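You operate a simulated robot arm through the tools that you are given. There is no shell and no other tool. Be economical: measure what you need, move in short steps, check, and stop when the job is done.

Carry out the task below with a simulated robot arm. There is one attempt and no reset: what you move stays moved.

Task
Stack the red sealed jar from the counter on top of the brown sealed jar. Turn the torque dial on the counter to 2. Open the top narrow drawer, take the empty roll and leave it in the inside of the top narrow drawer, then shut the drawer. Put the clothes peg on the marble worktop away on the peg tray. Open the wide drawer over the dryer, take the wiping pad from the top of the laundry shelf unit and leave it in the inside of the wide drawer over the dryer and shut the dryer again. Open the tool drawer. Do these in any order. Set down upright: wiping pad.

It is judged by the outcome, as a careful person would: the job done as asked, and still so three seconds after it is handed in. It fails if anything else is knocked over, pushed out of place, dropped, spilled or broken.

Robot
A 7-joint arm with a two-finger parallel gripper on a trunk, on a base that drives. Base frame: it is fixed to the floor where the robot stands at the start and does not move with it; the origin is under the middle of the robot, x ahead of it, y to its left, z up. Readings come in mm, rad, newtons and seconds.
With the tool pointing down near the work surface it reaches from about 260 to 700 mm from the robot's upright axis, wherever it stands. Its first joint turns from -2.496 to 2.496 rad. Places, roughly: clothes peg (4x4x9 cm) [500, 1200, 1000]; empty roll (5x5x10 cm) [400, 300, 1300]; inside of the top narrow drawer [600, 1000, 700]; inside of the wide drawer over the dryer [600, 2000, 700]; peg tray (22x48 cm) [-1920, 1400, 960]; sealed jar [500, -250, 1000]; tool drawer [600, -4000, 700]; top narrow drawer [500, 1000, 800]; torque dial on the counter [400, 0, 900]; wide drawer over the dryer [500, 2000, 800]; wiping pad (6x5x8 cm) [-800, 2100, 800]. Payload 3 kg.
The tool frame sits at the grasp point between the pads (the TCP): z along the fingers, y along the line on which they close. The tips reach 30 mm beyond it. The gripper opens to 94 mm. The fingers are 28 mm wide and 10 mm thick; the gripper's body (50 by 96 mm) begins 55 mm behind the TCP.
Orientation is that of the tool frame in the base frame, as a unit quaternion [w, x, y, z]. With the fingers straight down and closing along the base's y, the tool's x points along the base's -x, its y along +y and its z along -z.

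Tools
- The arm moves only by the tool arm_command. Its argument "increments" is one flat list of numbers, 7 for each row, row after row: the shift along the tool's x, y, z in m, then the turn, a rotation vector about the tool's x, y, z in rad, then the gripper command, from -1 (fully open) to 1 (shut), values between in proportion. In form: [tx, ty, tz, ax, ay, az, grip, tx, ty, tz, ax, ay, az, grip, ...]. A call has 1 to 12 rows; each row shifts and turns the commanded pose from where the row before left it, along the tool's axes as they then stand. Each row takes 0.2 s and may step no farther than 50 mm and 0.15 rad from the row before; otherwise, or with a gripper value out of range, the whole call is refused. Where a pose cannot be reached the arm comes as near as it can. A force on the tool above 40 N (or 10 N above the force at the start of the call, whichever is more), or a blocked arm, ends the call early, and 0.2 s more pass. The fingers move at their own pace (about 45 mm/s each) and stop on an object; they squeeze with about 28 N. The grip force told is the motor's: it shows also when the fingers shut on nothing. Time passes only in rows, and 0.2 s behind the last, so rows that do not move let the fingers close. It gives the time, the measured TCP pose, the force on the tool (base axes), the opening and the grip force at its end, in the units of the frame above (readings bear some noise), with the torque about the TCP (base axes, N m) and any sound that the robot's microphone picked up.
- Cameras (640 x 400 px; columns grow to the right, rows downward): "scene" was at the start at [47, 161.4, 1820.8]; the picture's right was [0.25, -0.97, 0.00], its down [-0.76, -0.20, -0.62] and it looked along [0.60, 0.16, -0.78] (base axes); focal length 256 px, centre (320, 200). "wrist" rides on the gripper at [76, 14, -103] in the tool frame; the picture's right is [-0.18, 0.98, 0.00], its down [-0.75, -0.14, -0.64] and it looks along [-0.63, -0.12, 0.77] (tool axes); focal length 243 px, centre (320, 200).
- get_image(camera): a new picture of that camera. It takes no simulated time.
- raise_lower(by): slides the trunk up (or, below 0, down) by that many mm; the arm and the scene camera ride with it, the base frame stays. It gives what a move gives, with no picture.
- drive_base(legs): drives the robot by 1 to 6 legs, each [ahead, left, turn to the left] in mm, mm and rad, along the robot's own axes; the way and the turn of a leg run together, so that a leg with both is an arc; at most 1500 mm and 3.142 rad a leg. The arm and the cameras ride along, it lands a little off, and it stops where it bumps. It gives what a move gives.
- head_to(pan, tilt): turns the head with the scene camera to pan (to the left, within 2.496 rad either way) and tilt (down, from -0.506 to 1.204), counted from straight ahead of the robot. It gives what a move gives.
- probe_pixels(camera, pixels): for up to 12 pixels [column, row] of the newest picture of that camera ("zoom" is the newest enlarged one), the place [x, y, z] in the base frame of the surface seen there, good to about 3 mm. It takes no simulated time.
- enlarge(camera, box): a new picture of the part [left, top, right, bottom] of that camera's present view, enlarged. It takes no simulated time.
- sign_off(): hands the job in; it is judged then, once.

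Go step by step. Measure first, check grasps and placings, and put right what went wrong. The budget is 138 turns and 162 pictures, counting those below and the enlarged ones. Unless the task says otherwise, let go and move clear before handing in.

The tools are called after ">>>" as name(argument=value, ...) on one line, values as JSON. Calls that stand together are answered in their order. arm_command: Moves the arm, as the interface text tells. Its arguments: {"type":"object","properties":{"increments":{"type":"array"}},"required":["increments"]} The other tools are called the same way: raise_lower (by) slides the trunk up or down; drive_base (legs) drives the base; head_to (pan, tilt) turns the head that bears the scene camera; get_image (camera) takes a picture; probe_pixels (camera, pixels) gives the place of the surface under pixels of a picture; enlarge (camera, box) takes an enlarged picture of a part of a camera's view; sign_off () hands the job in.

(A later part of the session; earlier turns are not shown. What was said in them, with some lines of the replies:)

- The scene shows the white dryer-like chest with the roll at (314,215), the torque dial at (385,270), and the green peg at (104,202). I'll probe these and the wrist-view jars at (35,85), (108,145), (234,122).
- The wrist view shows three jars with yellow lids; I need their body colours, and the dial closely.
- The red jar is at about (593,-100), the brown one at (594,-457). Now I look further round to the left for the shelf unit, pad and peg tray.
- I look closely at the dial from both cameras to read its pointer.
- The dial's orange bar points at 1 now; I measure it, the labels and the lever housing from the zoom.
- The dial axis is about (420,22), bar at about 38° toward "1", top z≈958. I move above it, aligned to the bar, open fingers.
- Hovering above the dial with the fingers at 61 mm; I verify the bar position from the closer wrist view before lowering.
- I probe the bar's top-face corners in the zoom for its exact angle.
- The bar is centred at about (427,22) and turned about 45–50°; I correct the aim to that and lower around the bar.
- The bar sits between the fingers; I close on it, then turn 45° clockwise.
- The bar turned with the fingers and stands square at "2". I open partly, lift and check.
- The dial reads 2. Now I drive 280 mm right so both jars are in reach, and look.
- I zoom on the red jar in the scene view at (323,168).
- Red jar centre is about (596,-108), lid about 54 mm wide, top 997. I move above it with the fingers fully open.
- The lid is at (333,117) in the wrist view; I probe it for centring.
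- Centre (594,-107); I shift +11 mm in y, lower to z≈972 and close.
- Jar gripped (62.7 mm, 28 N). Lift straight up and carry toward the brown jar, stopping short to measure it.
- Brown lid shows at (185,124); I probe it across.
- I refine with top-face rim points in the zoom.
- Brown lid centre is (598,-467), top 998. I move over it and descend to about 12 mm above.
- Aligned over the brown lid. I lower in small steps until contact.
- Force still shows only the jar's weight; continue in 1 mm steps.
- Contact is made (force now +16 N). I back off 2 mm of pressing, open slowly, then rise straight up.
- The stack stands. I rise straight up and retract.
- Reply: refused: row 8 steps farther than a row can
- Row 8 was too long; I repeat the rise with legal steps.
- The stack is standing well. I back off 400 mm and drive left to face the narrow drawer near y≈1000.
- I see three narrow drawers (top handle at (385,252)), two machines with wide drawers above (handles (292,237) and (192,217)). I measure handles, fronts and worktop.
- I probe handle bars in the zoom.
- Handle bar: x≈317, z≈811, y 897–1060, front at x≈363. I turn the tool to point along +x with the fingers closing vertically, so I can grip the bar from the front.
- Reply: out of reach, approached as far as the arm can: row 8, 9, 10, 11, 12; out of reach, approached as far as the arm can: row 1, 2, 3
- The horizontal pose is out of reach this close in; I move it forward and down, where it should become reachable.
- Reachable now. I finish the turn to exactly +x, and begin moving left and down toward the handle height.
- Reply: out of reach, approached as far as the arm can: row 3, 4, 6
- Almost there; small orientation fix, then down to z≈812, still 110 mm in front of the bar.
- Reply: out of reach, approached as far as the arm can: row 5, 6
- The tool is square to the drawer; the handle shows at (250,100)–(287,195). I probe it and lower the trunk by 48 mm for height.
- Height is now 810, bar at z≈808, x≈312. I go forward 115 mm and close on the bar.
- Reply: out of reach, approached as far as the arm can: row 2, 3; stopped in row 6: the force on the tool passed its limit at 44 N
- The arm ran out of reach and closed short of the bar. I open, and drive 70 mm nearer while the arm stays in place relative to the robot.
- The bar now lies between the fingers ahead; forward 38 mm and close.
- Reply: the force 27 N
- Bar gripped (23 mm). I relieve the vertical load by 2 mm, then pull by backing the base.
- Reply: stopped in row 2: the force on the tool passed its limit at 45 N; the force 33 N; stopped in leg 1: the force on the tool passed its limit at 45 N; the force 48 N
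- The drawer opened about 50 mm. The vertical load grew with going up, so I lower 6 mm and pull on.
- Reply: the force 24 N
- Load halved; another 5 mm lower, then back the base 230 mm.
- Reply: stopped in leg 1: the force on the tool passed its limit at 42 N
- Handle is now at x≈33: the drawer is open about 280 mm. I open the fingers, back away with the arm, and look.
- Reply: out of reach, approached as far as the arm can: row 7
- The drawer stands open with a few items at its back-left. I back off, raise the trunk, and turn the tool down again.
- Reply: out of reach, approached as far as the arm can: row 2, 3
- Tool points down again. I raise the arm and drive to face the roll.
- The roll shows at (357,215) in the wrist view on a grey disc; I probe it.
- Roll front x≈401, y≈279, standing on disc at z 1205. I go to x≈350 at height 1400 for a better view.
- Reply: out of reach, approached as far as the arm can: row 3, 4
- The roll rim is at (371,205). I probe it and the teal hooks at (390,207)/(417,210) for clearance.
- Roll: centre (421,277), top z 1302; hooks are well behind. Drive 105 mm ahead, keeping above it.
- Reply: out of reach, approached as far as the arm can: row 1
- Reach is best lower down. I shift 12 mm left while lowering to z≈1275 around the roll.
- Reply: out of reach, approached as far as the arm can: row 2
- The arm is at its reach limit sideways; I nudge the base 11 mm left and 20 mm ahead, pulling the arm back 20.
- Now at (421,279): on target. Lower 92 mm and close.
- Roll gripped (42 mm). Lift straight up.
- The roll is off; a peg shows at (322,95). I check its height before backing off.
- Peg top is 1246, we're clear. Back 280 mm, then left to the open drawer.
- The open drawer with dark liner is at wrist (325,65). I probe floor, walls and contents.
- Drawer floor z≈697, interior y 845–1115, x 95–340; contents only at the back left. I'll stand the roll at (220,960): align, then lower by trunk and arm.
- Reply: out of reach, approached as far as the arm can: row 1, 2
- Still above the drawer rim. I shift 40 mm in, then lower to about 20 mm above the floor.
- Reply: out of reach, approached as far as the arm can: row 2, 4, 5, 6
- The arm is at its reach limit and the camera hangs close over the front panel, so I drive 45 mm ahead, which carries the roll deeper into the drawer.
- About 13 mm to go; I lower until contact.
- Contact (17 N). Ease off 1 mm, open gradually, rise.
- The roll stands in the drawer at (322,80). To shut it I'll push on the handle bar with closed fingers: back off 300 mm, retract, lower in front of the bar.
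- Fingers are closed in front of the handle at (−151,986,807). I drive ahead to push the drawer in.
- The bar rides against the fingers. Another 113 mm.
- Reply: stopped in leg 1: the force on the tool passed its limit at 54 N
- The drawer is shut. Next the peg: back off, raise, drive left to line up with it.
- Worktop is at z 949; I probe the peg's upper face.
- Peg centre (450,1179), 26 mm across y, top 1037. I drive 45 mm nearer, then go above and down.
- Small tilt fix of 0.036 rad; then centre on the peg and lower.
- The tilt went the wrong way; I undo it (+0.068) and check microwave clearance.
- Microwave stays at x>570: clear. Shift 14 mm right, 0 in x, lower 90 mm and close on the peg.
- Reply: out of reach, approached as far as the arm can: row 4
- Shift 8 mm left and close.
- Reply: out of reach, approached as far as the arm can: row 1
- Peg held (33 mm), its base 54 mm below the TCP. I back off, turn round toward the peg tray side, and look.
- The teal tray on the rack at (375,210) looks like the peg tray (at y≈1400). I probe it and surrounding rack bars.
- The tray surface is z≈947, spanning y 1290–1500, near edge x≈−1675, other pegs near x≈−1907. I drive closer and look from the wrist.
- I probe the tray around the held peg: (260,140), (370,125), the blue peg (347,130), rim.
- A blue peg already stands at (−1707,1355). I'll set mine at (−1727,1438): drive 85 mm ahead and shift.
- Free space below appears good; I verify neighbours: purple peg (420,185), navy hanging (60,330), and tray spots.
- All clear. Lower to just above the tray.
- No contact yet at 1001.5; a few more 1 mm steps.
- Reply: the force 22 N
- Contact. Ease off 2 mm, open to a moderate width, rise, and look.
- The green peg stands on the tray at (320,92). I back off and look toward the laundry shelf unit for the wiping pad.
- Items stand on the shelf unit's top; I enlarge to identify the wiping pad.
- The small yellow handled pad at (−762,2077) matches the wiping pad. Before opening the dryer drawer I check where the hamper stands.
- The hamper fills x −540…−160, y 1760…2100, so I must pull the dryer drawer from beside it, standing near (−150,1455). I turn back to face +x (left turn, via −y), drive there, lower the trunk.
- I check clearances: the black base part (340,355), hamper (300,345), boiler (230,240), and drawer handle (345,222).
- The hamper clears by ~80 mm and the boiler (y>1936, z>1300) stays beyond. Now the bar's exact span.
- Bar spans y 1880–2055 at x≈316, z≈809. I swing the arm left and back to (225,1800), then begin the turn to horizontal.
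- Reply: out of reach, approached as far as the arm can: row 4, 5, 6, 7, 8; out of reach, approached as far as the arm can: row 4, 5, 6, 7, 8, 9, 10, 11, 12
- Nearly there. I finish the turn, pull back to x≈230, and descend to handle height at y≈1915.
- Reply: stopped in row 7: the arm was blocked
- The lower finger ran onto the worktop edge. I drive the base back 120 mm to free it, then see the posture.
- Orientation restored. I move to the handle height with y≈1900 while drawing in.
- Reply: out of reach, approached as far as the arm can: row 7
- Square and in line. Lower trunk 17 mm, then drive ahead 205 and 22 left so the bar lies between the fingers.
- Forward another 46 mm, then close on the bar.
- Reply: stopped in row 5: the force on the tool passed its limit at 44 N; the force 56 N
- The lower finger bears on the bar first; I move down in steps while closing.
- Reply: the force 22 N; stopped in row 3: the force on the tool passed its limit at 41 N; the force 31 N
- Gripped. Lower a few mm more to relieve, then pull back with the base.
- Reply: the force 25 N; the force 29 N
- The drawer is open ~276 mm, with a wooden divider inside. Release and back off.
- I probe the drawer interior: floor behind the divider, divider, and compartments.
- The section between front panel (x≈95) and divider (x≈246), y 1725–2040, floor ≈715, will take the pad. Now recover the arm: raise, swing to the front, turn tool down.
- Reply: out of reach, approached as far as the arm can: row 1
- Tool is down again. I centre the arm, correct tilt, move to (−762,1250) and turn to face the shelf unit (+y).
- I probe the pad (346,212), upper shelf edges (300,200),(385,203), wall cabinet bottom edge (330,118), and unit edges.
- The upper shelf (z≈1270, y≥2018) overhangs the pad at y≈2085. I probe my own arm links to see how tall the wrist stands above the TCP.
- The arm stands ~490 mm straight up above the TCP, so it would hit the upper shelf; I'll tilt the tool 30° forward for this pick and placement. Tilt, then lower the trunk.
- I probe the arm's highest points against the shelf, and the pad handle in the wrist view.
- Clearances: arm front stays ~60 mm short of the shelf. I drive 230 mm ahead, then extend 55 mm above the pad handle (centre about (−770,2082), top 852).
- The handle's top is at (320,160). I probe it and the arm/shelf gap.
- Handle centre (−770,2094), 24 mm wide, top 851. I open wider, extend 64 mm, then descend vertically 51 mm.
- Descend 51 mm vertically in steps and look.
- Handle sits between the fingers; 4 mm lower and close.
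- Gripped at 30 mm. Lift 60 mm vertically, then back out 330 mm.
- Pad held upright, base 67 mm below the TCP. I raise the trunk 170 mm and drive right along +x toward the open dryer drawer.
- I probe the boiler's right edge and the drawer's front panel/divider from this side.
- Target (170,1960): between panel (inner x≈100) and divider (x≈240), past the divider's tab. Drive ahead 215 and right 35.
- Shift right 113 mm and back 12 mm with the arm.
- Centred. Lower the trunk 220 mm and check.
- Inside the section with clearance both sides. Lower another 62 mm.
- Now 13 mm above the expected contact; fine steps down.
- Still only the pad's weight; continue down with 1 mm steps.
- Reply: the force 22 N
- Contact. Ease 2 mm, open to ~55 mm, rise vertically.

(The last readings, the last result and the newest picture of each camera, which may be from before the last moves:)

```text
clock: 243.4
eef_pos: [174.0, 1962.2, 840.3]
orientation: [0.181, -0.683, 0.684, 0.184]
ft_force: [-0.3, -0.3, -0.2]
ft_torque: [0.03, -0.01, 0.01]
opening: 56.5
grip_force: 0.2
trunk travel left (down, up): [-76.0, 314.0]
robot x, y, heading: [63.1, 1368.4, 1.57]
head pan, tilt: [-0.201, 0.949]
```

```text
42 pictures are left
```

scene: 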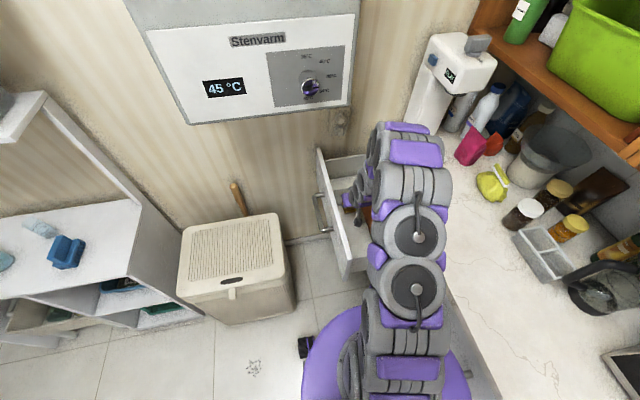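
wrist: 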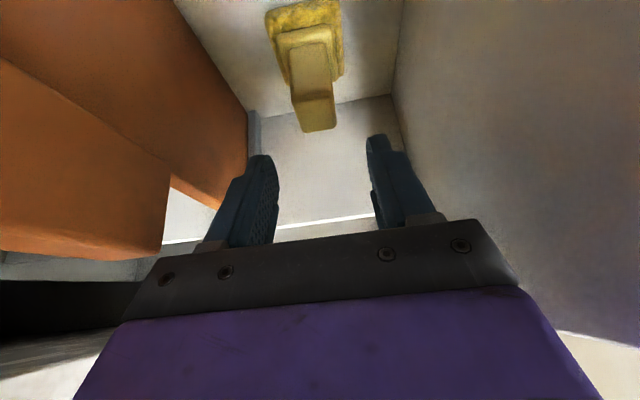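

The pad stands upright on the drawer floor. Now I raise out, move left of the drawer front, and set the tool vertical and yawed so I can push the handle shut.

>>> raise_lower(by=210)

>>> arm_command(increments=[0.0234, 0.034, -0.0135, 0, 0, 0, 1, 0.0234, 0.034, -0.0135, 0, 0, 0, 1, 0.0234, 0.034, -0.0135, 0, 0, 0, 1, 0.0234, 0.034, -0.0135, 0, 0, 0, 1, 0.0234, 0.034, -0.0135, 0, 0, 0, 1, 0.0234, 0.034, -0.0135, 0, 0, 0, 1, 0, 0, 0, 0, 0.131, 0, 1, 0, 0, 0, 0, 0.131, 0, 1, 0, 0, 0, 0, 0.131, 0, 1, 0, 0, 0, 0, 0.131, 0, 1])

>>> arm_command(increments=[0, 0, 0, 0, 0, 0.1428, 1, 0, 0, 0, 0, 0, 0.1428, 1, 0, 0, 0, 0, 0, 0.1428, 1, 0, 0, 0, 0, 0, 0.1428, 1, 0, 0, 0, 0, 0, 0.1428, 1, 0, 0, 0, 0, 0, 0.1428, 1, 0, 0, 0, 0, 0, 0.1428, 1, 0, 0, 0, 0, 0, 0.1428, 1, 0, 0, 0, 0, 0, 0.1428, 1, 0, 0, 0, 0, 0, 0.1428, 1, 0, 0, 0, 0, 0, 0.1428, 1])

>>> get_image(camera="scene")

```text
clock: 245.6
eef_pos: [172.8, 1961.6, 1048.6]
orientation: [0.181, -0.683, 0.683, 0.183]
ft_force: [0.1, 0.5, -0.4]
ft_torque: [-0.01, -0.03, -0.03]
opening: 56.5
grip_force: 0.1
trunk travel left (down, up): [-286.0, 104.0]
robot x, y, heading: [60.8, 1367.7, 1.568]
head pan, tilt: [-0.201, 0.949]
```

```text
clock: 247.8
eef_pos: [-44.2, 1834.0, 1058.5]
orientation: [0.002, 0.708, -0.707, 0.0]
ft_force: [-1.3, 0.3, 0.3]
ft_torque: [0.0, 0.01, 0.04]
opening: 0.0
grip_force: 27.6
out of reach, approached as far as the arm can: row 5, 6
trunk travel left (down, up): [-286.0, 104.0]
robot x, y, heading: [63.6, 1371.8, 1.567]
head pan, tilt: [-0.201, 0.949]
```

```text
clock: 250.2
eef_pos: [-42.6, 1833.1, 1058.0]
orientation: [0.0, 0.002, 1.0, -0.001]
ft_force: [-0.5, -1.0, 0.2]
ft_torque: [-0.01, 0.02, 0.01]
opening: 0.1
grip_force: 28.3
trunk travel left (down, up): [-286.0, 104.0]
robot x, y, heading: [62.6, 1369.6, 1.568]
head pan, tilt: [-0.201, 0.949]
```

```text
41 pictures are left
```

scene: 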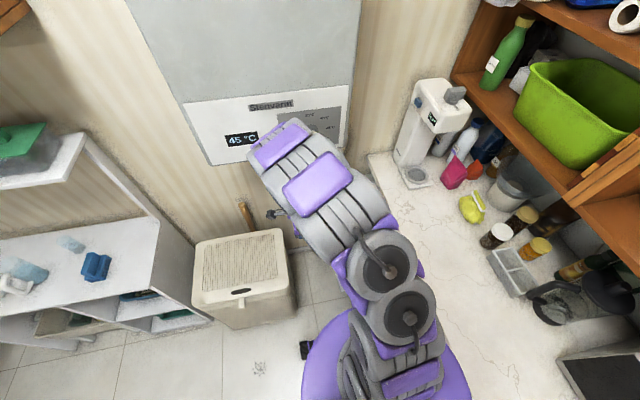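

Tool is vertical and square at (−43,1833). Lower 248 mm and slide to y≈1905 in front of the handle.

>>> raise_lower(by=-248)

>>> arm_command(increments=[0, 0.036, 0, 0, 0, 0, 1, 0, 0.036, 0, 0, 0, 0, 1, 0, 0, 0, 0, 0, 0, 1])

>>> get_image(camera="wrist")

```text
clock: 252.8
eef_pos: [-42.8, 1833.0, 811.0]
orientation: [-0.001, 0.0, 1.0, -0.002]
ft_force: [-0.2, -0.1, 0.6]
ft_torque: [-0.02, -0.02, -0.01]
opening: 0.3
grip_force: 27.9
trunk travel left (down, up): [-38.0, 352.0]
robot x, y, heading: [63.6, 1371.2, 1.566]
head pan, tilt: [-0.201, 0.949]
```

```text
clock: 253.6
eef_pos: [-44.1, 1906.9, 809.3]
orientation: [-0.001, 0.0, 1.0, -0.001]
ft_force: [0.2, 0.4, 0.1]
ft_torque: [-0.01, 0.01, 0.01]
opening: 0.0
grip_force: 28.0
trunk travel left (down, up): [-38.0, 352.0]
robot x, y, heading: [62.5, 1371.7, 1.568]
head pan, tilt: [-0.201, 0.949]
```

```text
40 pictures are left
```

wrist: 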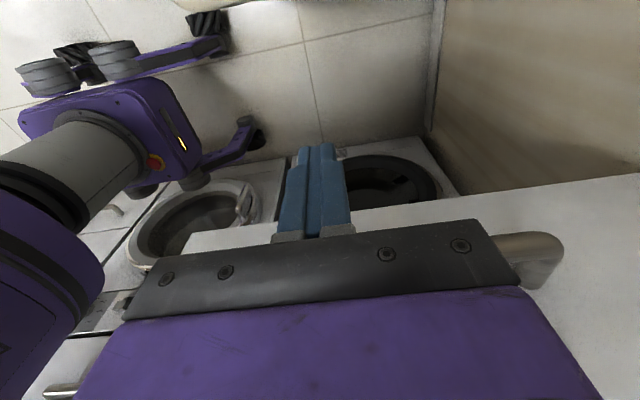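

In place in front of the handle. Push in +x with the arm.

>>> arm_command(increments=[-0.03, 0, 0, 0, 0, 0, 1, -0.03, 0, 0, 0, 0, 0, 1, -0.03, 0, 0, 0, 0, 0, 1, -0.03, 0, 0, 0, 0, 0, 1, -0.03, 0, 0, 0, 0, 0, 1, -0.03, 0, 0, 0, 0, 0, 1, -0.03, 0, 0, 0, 0, 0, 1, -0.03, 0, 0, 0, 0, 0, 1])

>>> get_image(camera="wrist")

>>> get_image(camera="scene")

```text
clock: 255.4
eef_pos: [198.2, 1906.1, 809.6]
orientation: [-0.002, 0.0, 1.0, 0.0]
ft_force: [-0.5, -0.1, 0.5]
ft_torque: [0.0, -0.01, -0.02]
opening: 0.1
grip_force: 28.2
trunk travel left (down, up): [-38.0, 352.0]
robot x, y, heading: [62.1, 1370.9, 1.572]
head pan, tilt: [-0.201, 0.949]
```

```text
39 pictures are left
```

wrist: 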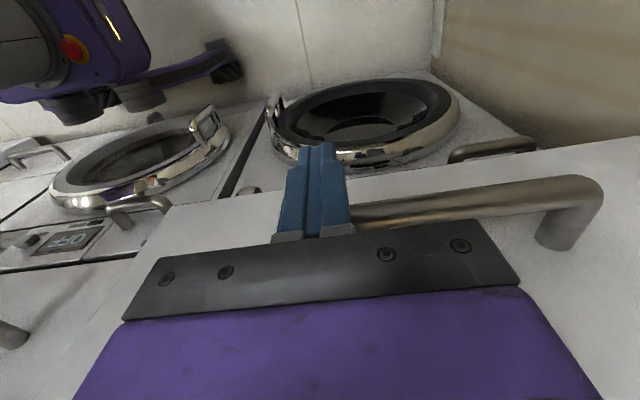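

```text
38 pictures are left
```

scene: 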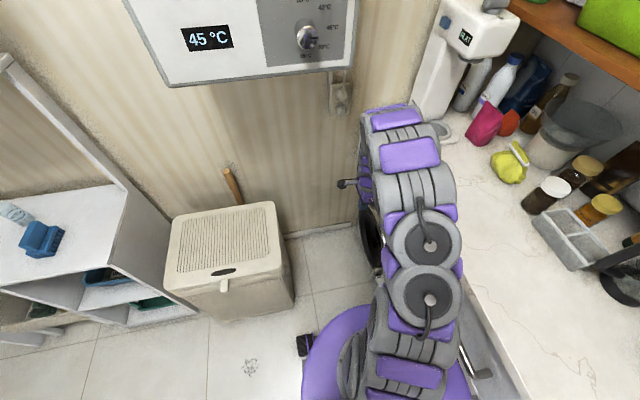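

Closing well. Another ~95 mm with slower steps.

>>> arm_command(increments=[-0.02, 0, 0, 0, 0, 0, 1, -0.02, 0, 0, 0, 0, 0, 1, -0.02, 0, 0, 0, 0, 0, 1, -0.015, 0, 0, 0, 0, 0, 1, -0.01, 0, 0, 0, 0, 0, 1, -0.006, 0, 0, 0, 0, 0, 1, -0.005, 0, 0, 0, 0, 0, 1, -0.005, 0, 0, 0, 0, 0, 1, -0.005, 0, 0, 0, 0, 0, 1])

>>> get_image(camera="wrist")

```text
clock: 257.4
eef_pos: [293.0, 1904.6, 808.6]
orientation: [-0.005, -0.003, 1.0, -0.003]
ft_force: [-34.4, 7.3, 2.5]
ft_torque: [0.05, 0.28, 0.08]
opening: 0.0
grip_force: 28.2
trunk travel left (down, up): [-38.0, 352.0]
robot x, y, heading: [59.2, 1370.2, 1.57]
head pan, tilt: [-0.201, 0.949]
stopped in row 9: the force on the tool passed its limit at 45 N (the readings are from after the stop); the commanded pose is now the measured one
```

```text
37 pictures are left
```

wrist: 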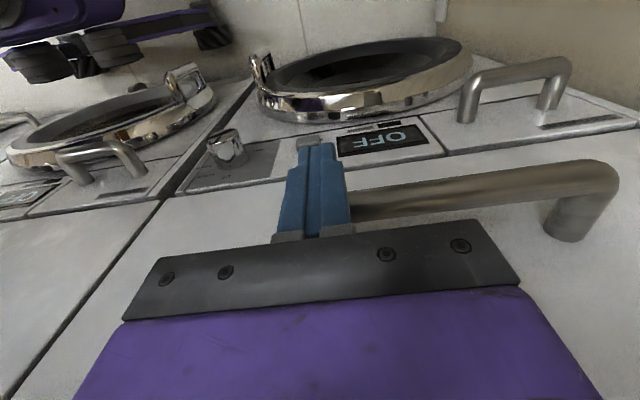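

The push stopped at 45 N with the bar at its shut position. I withdraw and verify the front plane.

>>> arm_command(increments=[0.03, 0, 0, 0, 0, 0, 1, 0.04, 0, 0, 0, 0, 0, 1, 0.04, 0, 0, 0, 0, 0, 1, 0.04, 0, 0, 0, 0, 0, 1, 0.04, 0, 0, 0, 0, 0, 1])

>>> get_image(camera="wrist")

>>> probe_pixels(camera="wrist", pixels=[[450, 230], [500, 195], [560, 180], [540, 260], [600, 190]])

```text
clock: 258.6
eef_pos: [109.6, 1904.3, 812.5]
orientation: [-0.005, -0.001, 1.0, -0.002]
ft_force: [-0.6, 0.4, -0.1]
ft_torque: [-0.01, 0.0, 0.02]
opening: 0.0
grip_force: 28.4
trunk travel left (down, up): [-38.0, 352.0]
robot x, y, heading: [63.5, 1371.6, 1.566]
head pan, tilt: [-0.201, 0.949]
```

```text
36 pictures are left
```

wrist: 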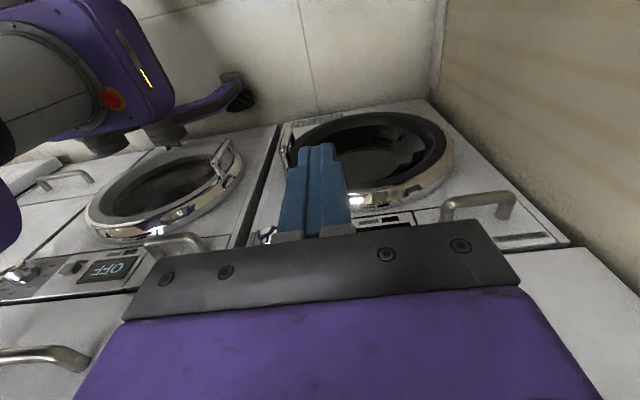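

```text
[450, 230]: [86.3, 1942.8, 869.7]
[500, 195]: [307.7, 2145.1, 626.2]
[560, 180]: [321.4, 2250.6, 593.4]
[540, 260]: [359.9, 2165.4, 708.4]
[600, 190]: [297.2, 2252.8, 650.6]
```

Front reads x≈360: shut. Now the tool drawer far along −y: back off, move clear, turn to face +x.

>>> drive_base(legs=[[-320, 0, 0], [0, 520, 0]])

>>> raise_lower(by=250)

>>> drive_base(legs=[[0, 0, -1.57], [0, -1400, 0]])

>>> head_to(pan=-1.2, tilt=0.6)

>>> get_image(camera="scene")

```text
clock: 263.4
eef_pos: [-411.3, 1584.5, 810.7]
orientation: [-0.005, 0.001, 1.0, -0.004]
ft_force: [0.3, 0.3, 0.7]
ft_torque: [0.0, 0.0, -0.02]
opening: 0.0
grip_force: 27.8
trunk travel left (down, up): [-38.0, 352.0]
robot x, y, heading: [-464.6, 1050.6, 1.563]
head pan, tilt: [-0.201, 0.949]
```

```text
clock: 266.0
eef_pos: [-412.0, 1582.5, 1062.8]
orientation: [-0.005, 0.001, 1.0, -0.002]
ft_force: [0.0, 0.6, 0.4]
ft_torque: [-0.01, -0.01, -0.03]
opening: 0.0
grip_force: 28.2
trunk travel left (down, up): [-288.0, 102.0]
robot x, y, heading: [-462.3, 1047.9, 1.565]
head pan, tilt: [-0.201, 0.949]
```

```text
clock: 276.8
eef_pos: [49.8, -388.9, 1062.5]
orientation: [-0.005, 0.709, 0.705, 0.002]
ft_force: [-0.8, 0.3, -0.3]
ft_torque: [0.0, 0.04, -0.01]
opening: 0.0
grip_force: 28.3
trunk travel left (down, up): [-288.0, 102.0]
robot x, y, heading: [-484.0, -336.3, -0.008]
head pan, tilt: [-0.201, 0.949]
```

```text
clock: 278.0
eef_pos: [47.3, -389.9, 1063.6]
orientation: [-0.004, 0.709, 0.705, 0.003]
ft_force: [0.8, 0.0, -0.3]
ft_torque: [-0.02, 0.03, -0.01]
opening: 0.1
grip_force: 27.6
trunk travel left (down, up): [-288.0, 102.0]
robot x, y, heading: [-486.0, -336.0, -0.01]
head pan, tilt: [-1.201, 0.6]
```

```text
35 pictures are left
```

scene: 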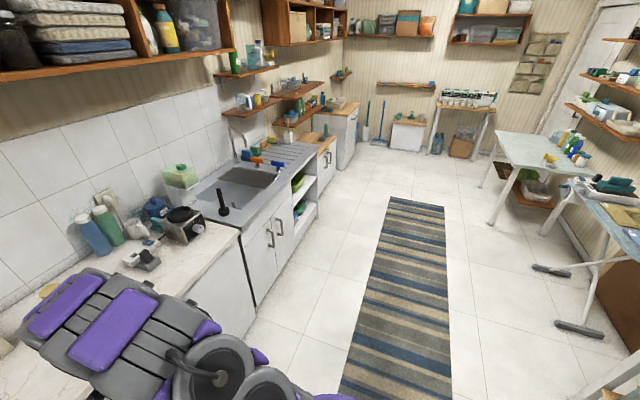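

I probe the rug edge and the far cabinet with the wooden top.

>>> probe_pixels(camera="scene", pixels=[[392, 200], [345, 380], [330, 158], [345, 130], [310, 210], [350, 160], [444, 210], [560, 270], [328, 165]])

>>> enlarge(camera="scene", box=[260, 80, 420, 180])

```text
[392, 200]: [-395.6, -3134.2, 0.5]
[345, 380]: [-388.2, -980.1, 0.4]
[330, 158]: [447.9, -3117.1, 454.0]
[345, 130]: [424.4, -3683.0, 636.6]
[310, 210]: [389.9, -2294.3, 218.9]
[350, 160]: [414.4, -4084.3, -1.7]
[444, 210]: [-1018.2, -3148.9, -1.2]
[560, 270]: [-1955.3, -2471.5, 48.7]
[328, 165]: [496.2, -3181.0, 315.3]
```

```text
4.00 times, centred on (340, 130) of scene
```

zoom: 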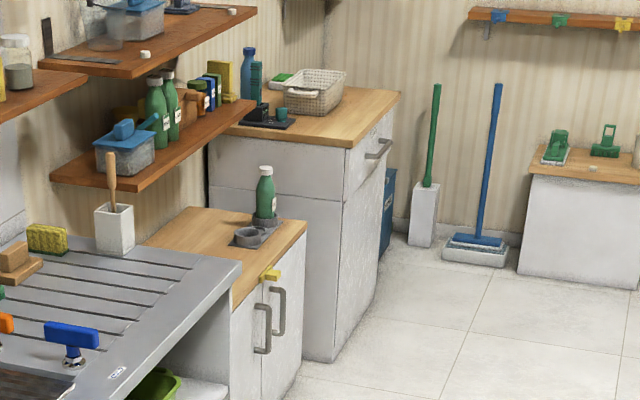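

Rug spans x −390…−1018. I turn to face −y, shift to x≈−135 to pass between rug and counter, and go down to y≈−3350.

>>> drive_base(legs=[[0, 0, -1.56], [0, 345, 0], [1500, 0, 0], [1450, 0, 0]])

>>> head_to(pan=0.4, tilt=0.7)

>>> get_image(camera="scene")

```text
clock: 298.0
eef_pos: [-237.8, -3837.2, 1063.0]
orientation: [-0.001, 1.0, -0.007, 0.005]
ft_force: [0.3, 0.8, -0.6]
ft_torque: [-0.01, -0.01, -0.01]
opening: 0.2
grip_force: 27.9
trunk travel left (down, up): [-288.0, 102.0]
robot x, y, heading: [-183.9, -3305.3, -1.584]
head pan, tilt: [-1.201, 0.6]
```

```text
clock: 299.7
eef_pos: [-238.4, -3835.5, 1064.2]
orientation: [0.0, 1.0, -0.008, 0.005]
ft_force: [-0.1, 0.8, -0.3]
ft_torque: [-0.03, 0.01, -0.01]
opening: 0.0
grip_force: 27.8
trunk travel left (down, up): [-288.0, 102.0]
robot x, y, heading: [-176.6, -3308.7, -1.59]
head pan, tilt: [0.4, 0.7]
```

```text
33 pictures are left
```

scene: 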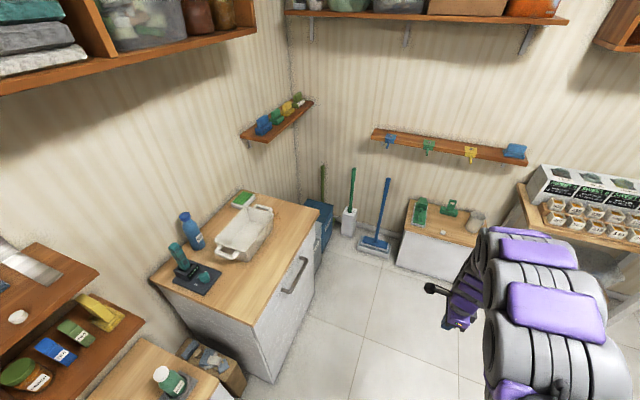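

The cabinet with the wooden top has one drawer handle at (295,278). I probe it.

>>> enlarge(camera="scene", box=[230, 190, 350, 380])

>>> probe_pixels(camera="scene", pixels=[[283, 292], [290, 283], [297, 275], [305, 262], [283, 310], [300, 300], [253, 322], [317, 212], [275, 380], [345, 225], [250, 225]])

```text
2.11 times, centred on (290, 285) of scene
```

zoom: 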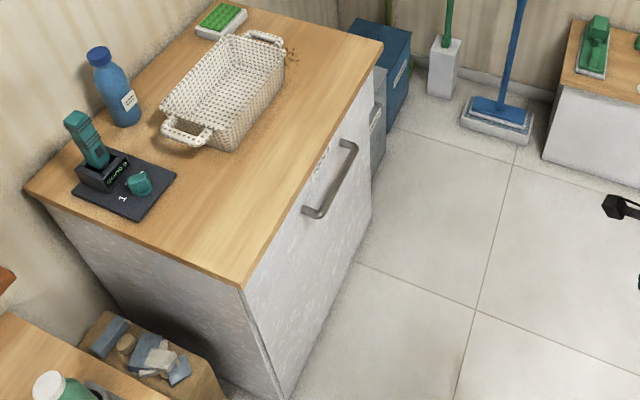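

```text
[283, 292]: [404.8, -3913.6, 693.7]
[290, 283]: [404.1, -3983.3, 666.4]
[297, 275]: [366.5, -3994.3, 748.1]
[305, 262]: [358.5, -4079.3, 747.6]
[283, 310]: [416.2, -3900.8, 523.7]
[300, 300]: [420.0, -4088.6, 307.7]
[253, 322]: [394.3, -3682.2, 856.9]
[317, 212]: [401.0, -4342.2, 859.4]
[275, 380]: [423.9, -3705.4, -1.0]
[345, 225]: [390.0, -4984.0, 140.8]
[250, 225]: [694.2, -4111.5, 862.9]
```

Tool drawer handle: x≈360, z≈748, y −3915…−4085, front x≈405. I drive to about (−380,−3995) and turn to face it.

>>> drive_base(legs=[[690, -205, 0], [0, 0, 1.588]])

>>> arm_command(increments=[0, 0.01, 0, -0.1428, 0, 0, -1, 0, 0.01, 0, -0.1428, 0, 0, -1, 0, 0.01, 0, -0.1428, 0, 0, -1, 0, 0, 0, -0.1428, 0, 0, -1, 0, 0, 0, -0.1428, 0, 0, -1, 0, 0, 0, -0.1428, 0, 0, -1, 0, 0, 0, -0.1428, 0, 0, -1, 0, 0, 0, -0.1428, 0, 0, -1, 0, 0, 0, -0.1428, 0, 0, -1, 0, 0, 0, -0.1428, 0, 0, -1, 0, 0, 0, -0.1428, 0, 0, -1])

>>> raise_lower(by=-200)

>>> get_image(camera="wrist")

```text
clock: 307.4
eef_pos: [133.4, -4051.0, 1063.9]
orientation: [-0.003, 0.711, 0.703, 0.003]
ft_force: [0.2, -0.3, -0.1]
ft_torque: [0.02, -0.01, -0.05]
opening: 0.0
grip_force: 28.2
trunk travel left (down, up): [-288.0, 102.0]
robot x, y, heading: [-393.8, -3996.9, -0.014]
head pan, tilt: [0.4, 0.7]
```

```text
clock: 309.8
eef_pos: [170.8, -4058.8, 1075.0]
orientation: [0.501, 0.505, 0.493, 0.501]
ft_force: [0.9, 0.2, -0.1]
ft_torque: [0.04, -0.04, -0.01]
opening: 93.8
grip_force: 0.0
out of reach, approached as far as the arm can: row 8
trunk travel left (down, up): [-288.0, 102.0]
robot x, y, heading: [-397.2, -3995.8, -0.016]
head pan, tilt: [0.4, 0.7]
```

```text
clock: 312.0
eef_pos: [170.0, -4059.2, 875.0]
orientation: [0.501, 0.504, 0.495, 0.5]
ft_force: [-0.4, 0.5, -0.1]
ft_torque: [-0.03, 0.03, -0.03]
opening: 93.9
grip_force: 0.0
trunk travel left (down, up): [-88.0, 302.0]
robot x, y, heading: [-394.5, -3995.4, -0.017]
head pan, tilt: [0.4, 0.7]
```

```text
31 pictures are left
```

wrist: 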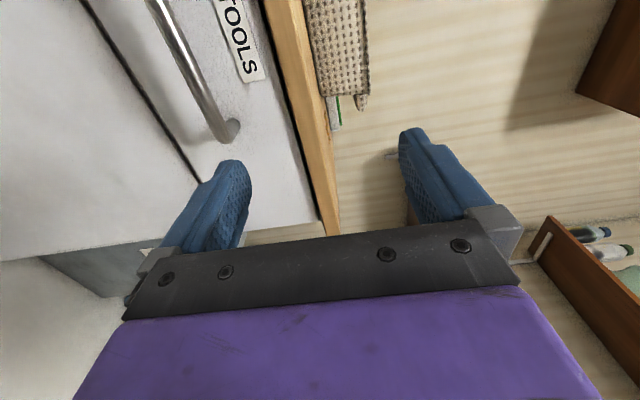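

The label "TOOLS" confirms the drawer. I probe the bar, lower the trunk 80 mm and shift left 54 mm.

>>> probe_pixels(camera="wrist", pixels=[[170, 25], [190, 65], [210, 105], [222, 130], [230, 90], [310, 110]])

>>> raise_lower(by=-84)

>>> arm_command(increments=[0.027, -0.02, 0.01, 0, 0, 0, -1, 0.027, -0.022, 0.01, 0, 0, 0, -1, 0, 0, 0, 0, 0, 0, -1])

>>> get_image(camera="wrist")

```text
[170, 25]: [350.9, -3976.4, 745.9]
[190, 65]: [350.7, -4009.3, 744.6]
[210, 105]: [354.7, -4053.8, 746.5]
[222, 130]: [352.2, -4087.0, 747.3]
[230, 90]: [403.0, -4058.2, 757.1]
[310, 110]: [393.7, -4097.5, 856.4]
```

```text
clock: 313.2
eef_pos: [170.9, -4058.7, 790.1]
orientation: [0.501, 0.505, 0.495, 0.5]
ft_force: [-0.4, -0.3, 0.3]
ft_torque: [0.0, 0.01, 0.0]
opening: 93.9
grip_force: 0.0
trunk travel left (down, up): [-4.0, 386.0]
robot x, y, heading: [-393.5, -3995.4, -0.011]
head pan, tilt: [0.4, 0.7]
```

```text
clock: 314.0
eef_pos: [189.4, -4005.7, 747.3]
orientation: [0.501, 0.505, 0.495, 0.5]
ft_force: [1.2, 0.1, -0.2]
ft_torque: [-0.02, -0.01, -0.02]
opening: 94.0
grip_force: 0.0
trunk travel left (down, up): [-4.0, 386.0]
robot x, y, heading: [-395.0, -3998.8, -0.01]
head pan, tilt: [0.4, 0.7]
```

```text
30 pictures are left
```

wrist: 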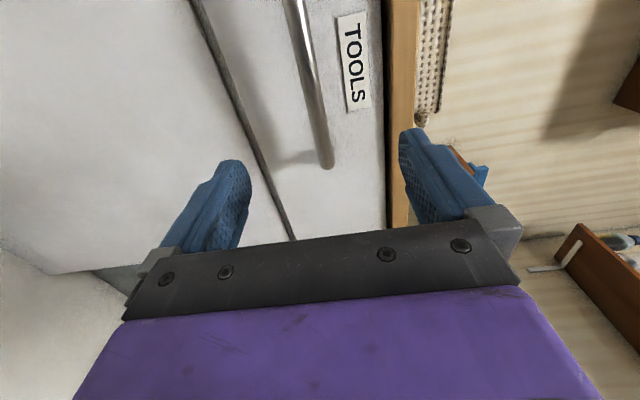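

Bar at x≈356, z≈746. I lower 4 mm and drive 165 mm ahead.

>>> arm_command(increments=[0, -0.004, 0, 0, 0, 0, -1, 0, 0, 0, 0, 0, 0, -1])

>>> drive_base(legs=[[130, 0, 0.01]])

>>> drive_base(legs=[[36, 0, 0]])

>>> get_image(camera="wrist")

```text
clock: 314.6
eef_pos: [190.0, -4003.5, 743.3]
orientation: [0.502, 0.504, 0.495, 0.5]
ft_force: [-0.4, -0.4, -0.6]
ft_torque: [0.03, 0.03, 0.02]
opening: 93.8
grip_force: 0.1
trunk travel left (down, up): [-4.0, 386.0]
robot x, y, heading: [-397.8, -3997.4, -0.019]
head pan, tilt: [0.4, 0.7]
```

```text
clock: 315.9
eef_pos: [320.3, -4000.4, 745.4]
orientation: [0.498, 0.502, 0.497, 0.503]
ft_force: [-1.7, -0.4, 0.1]
ft_torque: [0.01, 0.02, -0.04]
opening: 94.1
grip_force: 0.2
trunk travel left (down, up): [-4.0, 386.0]
robot x, y, heading: [-263.2, -3995.9, -0.001]
head pan, tilt: [0.4, 0.7]
```

```text
clock: 316.8
eef_pos: [356.2, -4000.7, 744.9]
orientation: [0.498, 0.501, 0.497, 0.504]
ft_force: [-1.0, 0.4, -0.3]
ft_torque: [-0.02, -0.02, -0.02]
opening: 94.1
grip_force: 0.1
trunk travel left (down, up): [-4.0, 386.0]
robot x, y, heading: [-232.1, -4000.2, -0.002]
head pan, tilt: [0.4, 0.7]
```

```text
29 pictures are left
```

wrist: 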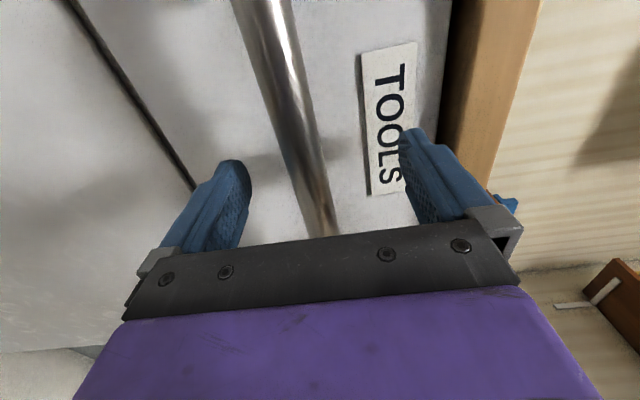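

The bar runs between the fingers, a bit nearer the lower one. Lower 3 mm and close.

>>> arm_command(increments=[0, -0.003, 0, 0, 0, 0, 0, 0, 0, 0, 0, 0, 0, 0.4, 0, 0, 0, 0, 0, 0, 0.6, 0, 0, 0, 0, 0, 0, 0.6, 0, 0, 0, 0, 0, 0, 1, 0, 0, 0, 0, 0, 0, 1, 0, 0, 0, 0, 0, 0, 1])

```text
clock: 318.4
eef_pos: [354.6, -4000.0, 739.9]
orientation: [0.498, 0.502, 0.5, 0.501]
ft_force: [-8.0, -0.8, -36.3]
ft_torque: [-0.67, 0.1, 0.18]
opening: 23.7
grip_force: 45.4
trunk travel left (down, up): [-4.0, 386.0]
robot x, y, heading: [-228.0, -4001.5, -0.002]
head pan, tilt: [0.4, 0.7]
```

Gripped; relieve the vertical load (lower in 2 mm steps) then pull.

>>> arm_command(increments=[0, -0.003, 0, 0, 0, 0, 1, 0, -0.002, 0, 0, 0, 0, 1, 0, 0, 0, 0, 0, 0, 1])

>>> drive_base(legs=[[-280, 0, 0]])

>>> get_image(camera="wrist")

```text
clock: 319.1
eef_pos: [356.6, -3999.5, 740.6]
orientation: [0.5, 0.5, 0.496, 0.504]
ft_force: [-8.4, -0.8, -3.3]
ft_torque: [-0.49, 0.06, -0.41]
opening: 23.4
grip_force: 45.2
trunk travel left (down, up): [-4.0, 386.0]
robot x, y, heading: [-229.1, -3996.4, -0.007]
head pan, tilt: [0.4, 0.7]
```

```text
clock: 321.1
eef_pos: [75.3, -4001.2, 739.8]
orientation: [0.499, 0.501, 0.496, 0.504]
ft_force: [-1.7, -3.7, 25.1]
ft_torque: [-0.54, -0.1, -0.31]
opening: 23.1
grip_force: 44.8
trunk travel left (down, up): [-4.0, 386.0]
robot x, y, heading: [-510.3, -3997.9, -0.001]
head pan, tilt: [0.4, 0.7]
```

```text
28 pictures are left
```

wrist: 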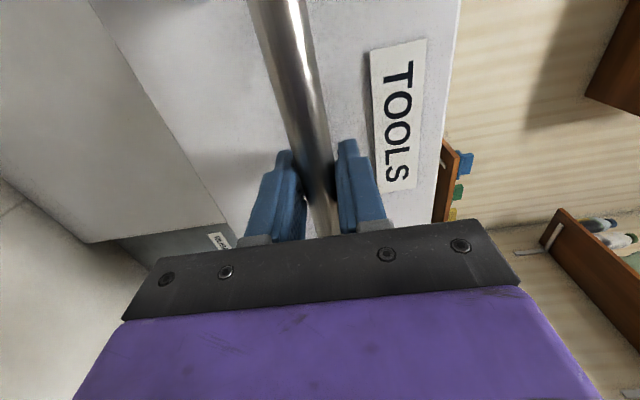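

Open 280 mm. I pull a little further to find its stop.

>>> drive_base(legs=[[-60, 0, 0]])

>>> get_image(camera="scene")

```text
clock: 322.1
eef_pos: [25.4, -4000.3, 739.4]
orientation: [0.502, 0.499, 0.497, 0.502]
ft_force: [-0.1, 0.5, -6.7]
ft_torque: [-0.4, -0.07, -0.21]
opening: 19.7
grip_force: 44.9
trunk travel left (down, up): [-4.0, 386.0]
robot x, y, heading: [-556.6, -3997.3, -0.003]
head pan, tilt: [0.4, 0.7]
stopped in leg 1: the force on the tool passed its limit at 156 N (the readings are from after the stop); the commanded pose is now the measured one
```

```text
27 pictures are left
5 turns are left
```

scene: 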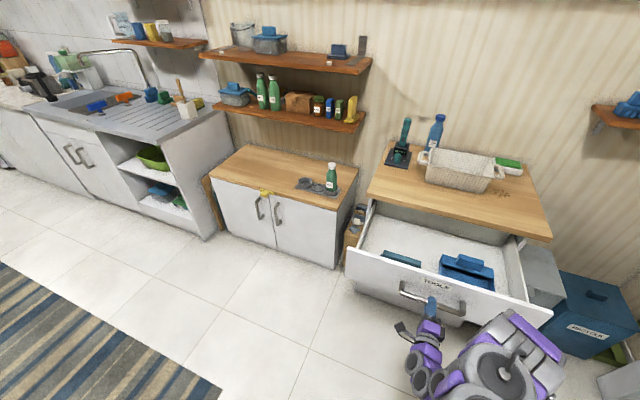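

The drawer is at its stop, fully open, contents and worktop items upright. Five turns left: I release and back clear.

>>> arm_command(increments=[0, 0, 0, 0, 0, 0, 0, 0, 0, 0, 0, 0, 0, -1, 0, 0, 0, 0, 0, 0, -1, 0, 0, 0, 0, 0, 0, -1, 0, 0, 0, 0, 0, 0, -1, 0, 0, 0, 0, 0, 0, -1])

>>> drive_base(legs=[[-200, 0, 0]])

>>> get_image(camera="scene")

```text
clock: 323.5
eef_pos: [25.2, -3999.6, 740.9]
orientation: [0.502, 0.5, 0.495, 0.503]
ft_force: [-0.5, 0.1, -0.1]
ft_torque: [0.0, 0.02, 0.02]
opening: 93.9
grip_force: 0.0
trunk travel left (down, up): [-4.0, 386.0]
robot x, y, heading: [-558.6, -3997.8, -0.0]
head pan, tilt: [0.4, 0.7]
```

```text
clock: 325.1
eef_pos: [-174.1, -3999.5, 742.2]
orientation: [0.501, 0.499, 0.496, 0.504]
ft_force: [-0.3, -0.5, 0.3]
ft_torque: [0.03, 0.03, 0.04]
opening: 93.9
grip_force: 0.1
trunk travel left (down, up): [-4.0, 386.0]
robot x, y, heading: [-758.8, -3995.8, -0.003]
head pan, tilt: [0.4, 0.7]
```

```text
26 pictures are left
4 turns are left
```

scene: 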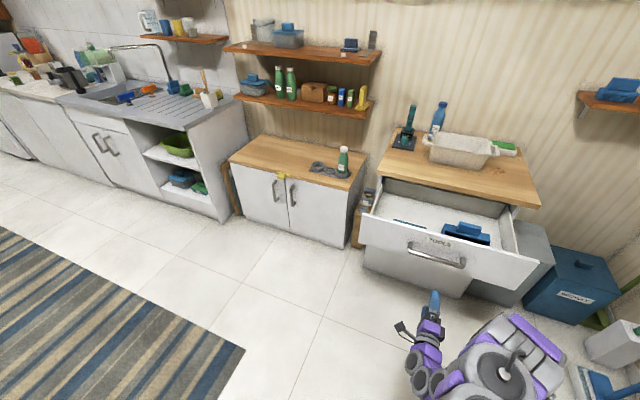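

The tool drawer stands open and the gripper is clear; everything else is done, so I hand in.

>>> sign_off()

```text
The job is handed in.
```

I finished every part of the task and handed it in; the result of the judging hasn't come back.

- **Jars:** the red jar stands on top of the brown one.
- **Dial:** the torque dial points at 2.
- **Roll:** it is in the top narrow drawer, and that drawer is shut.
- **Peg:** it stands on the peg tray.
- **Wiping pad:** I took the small yellow pad with a handle, as it matched the size and place you gave. It is upright in the wide drawer over the dryer, and that drawer is shut.
- **Tool drawer:** it is pulled out to its stop. The last pull hit the stop at 156 N, well over the 40 N limit, and I saw no damage in the pictures afterwards.

I didn't go back to check the earlier items before handing in; each was last seen in place when I finished it.
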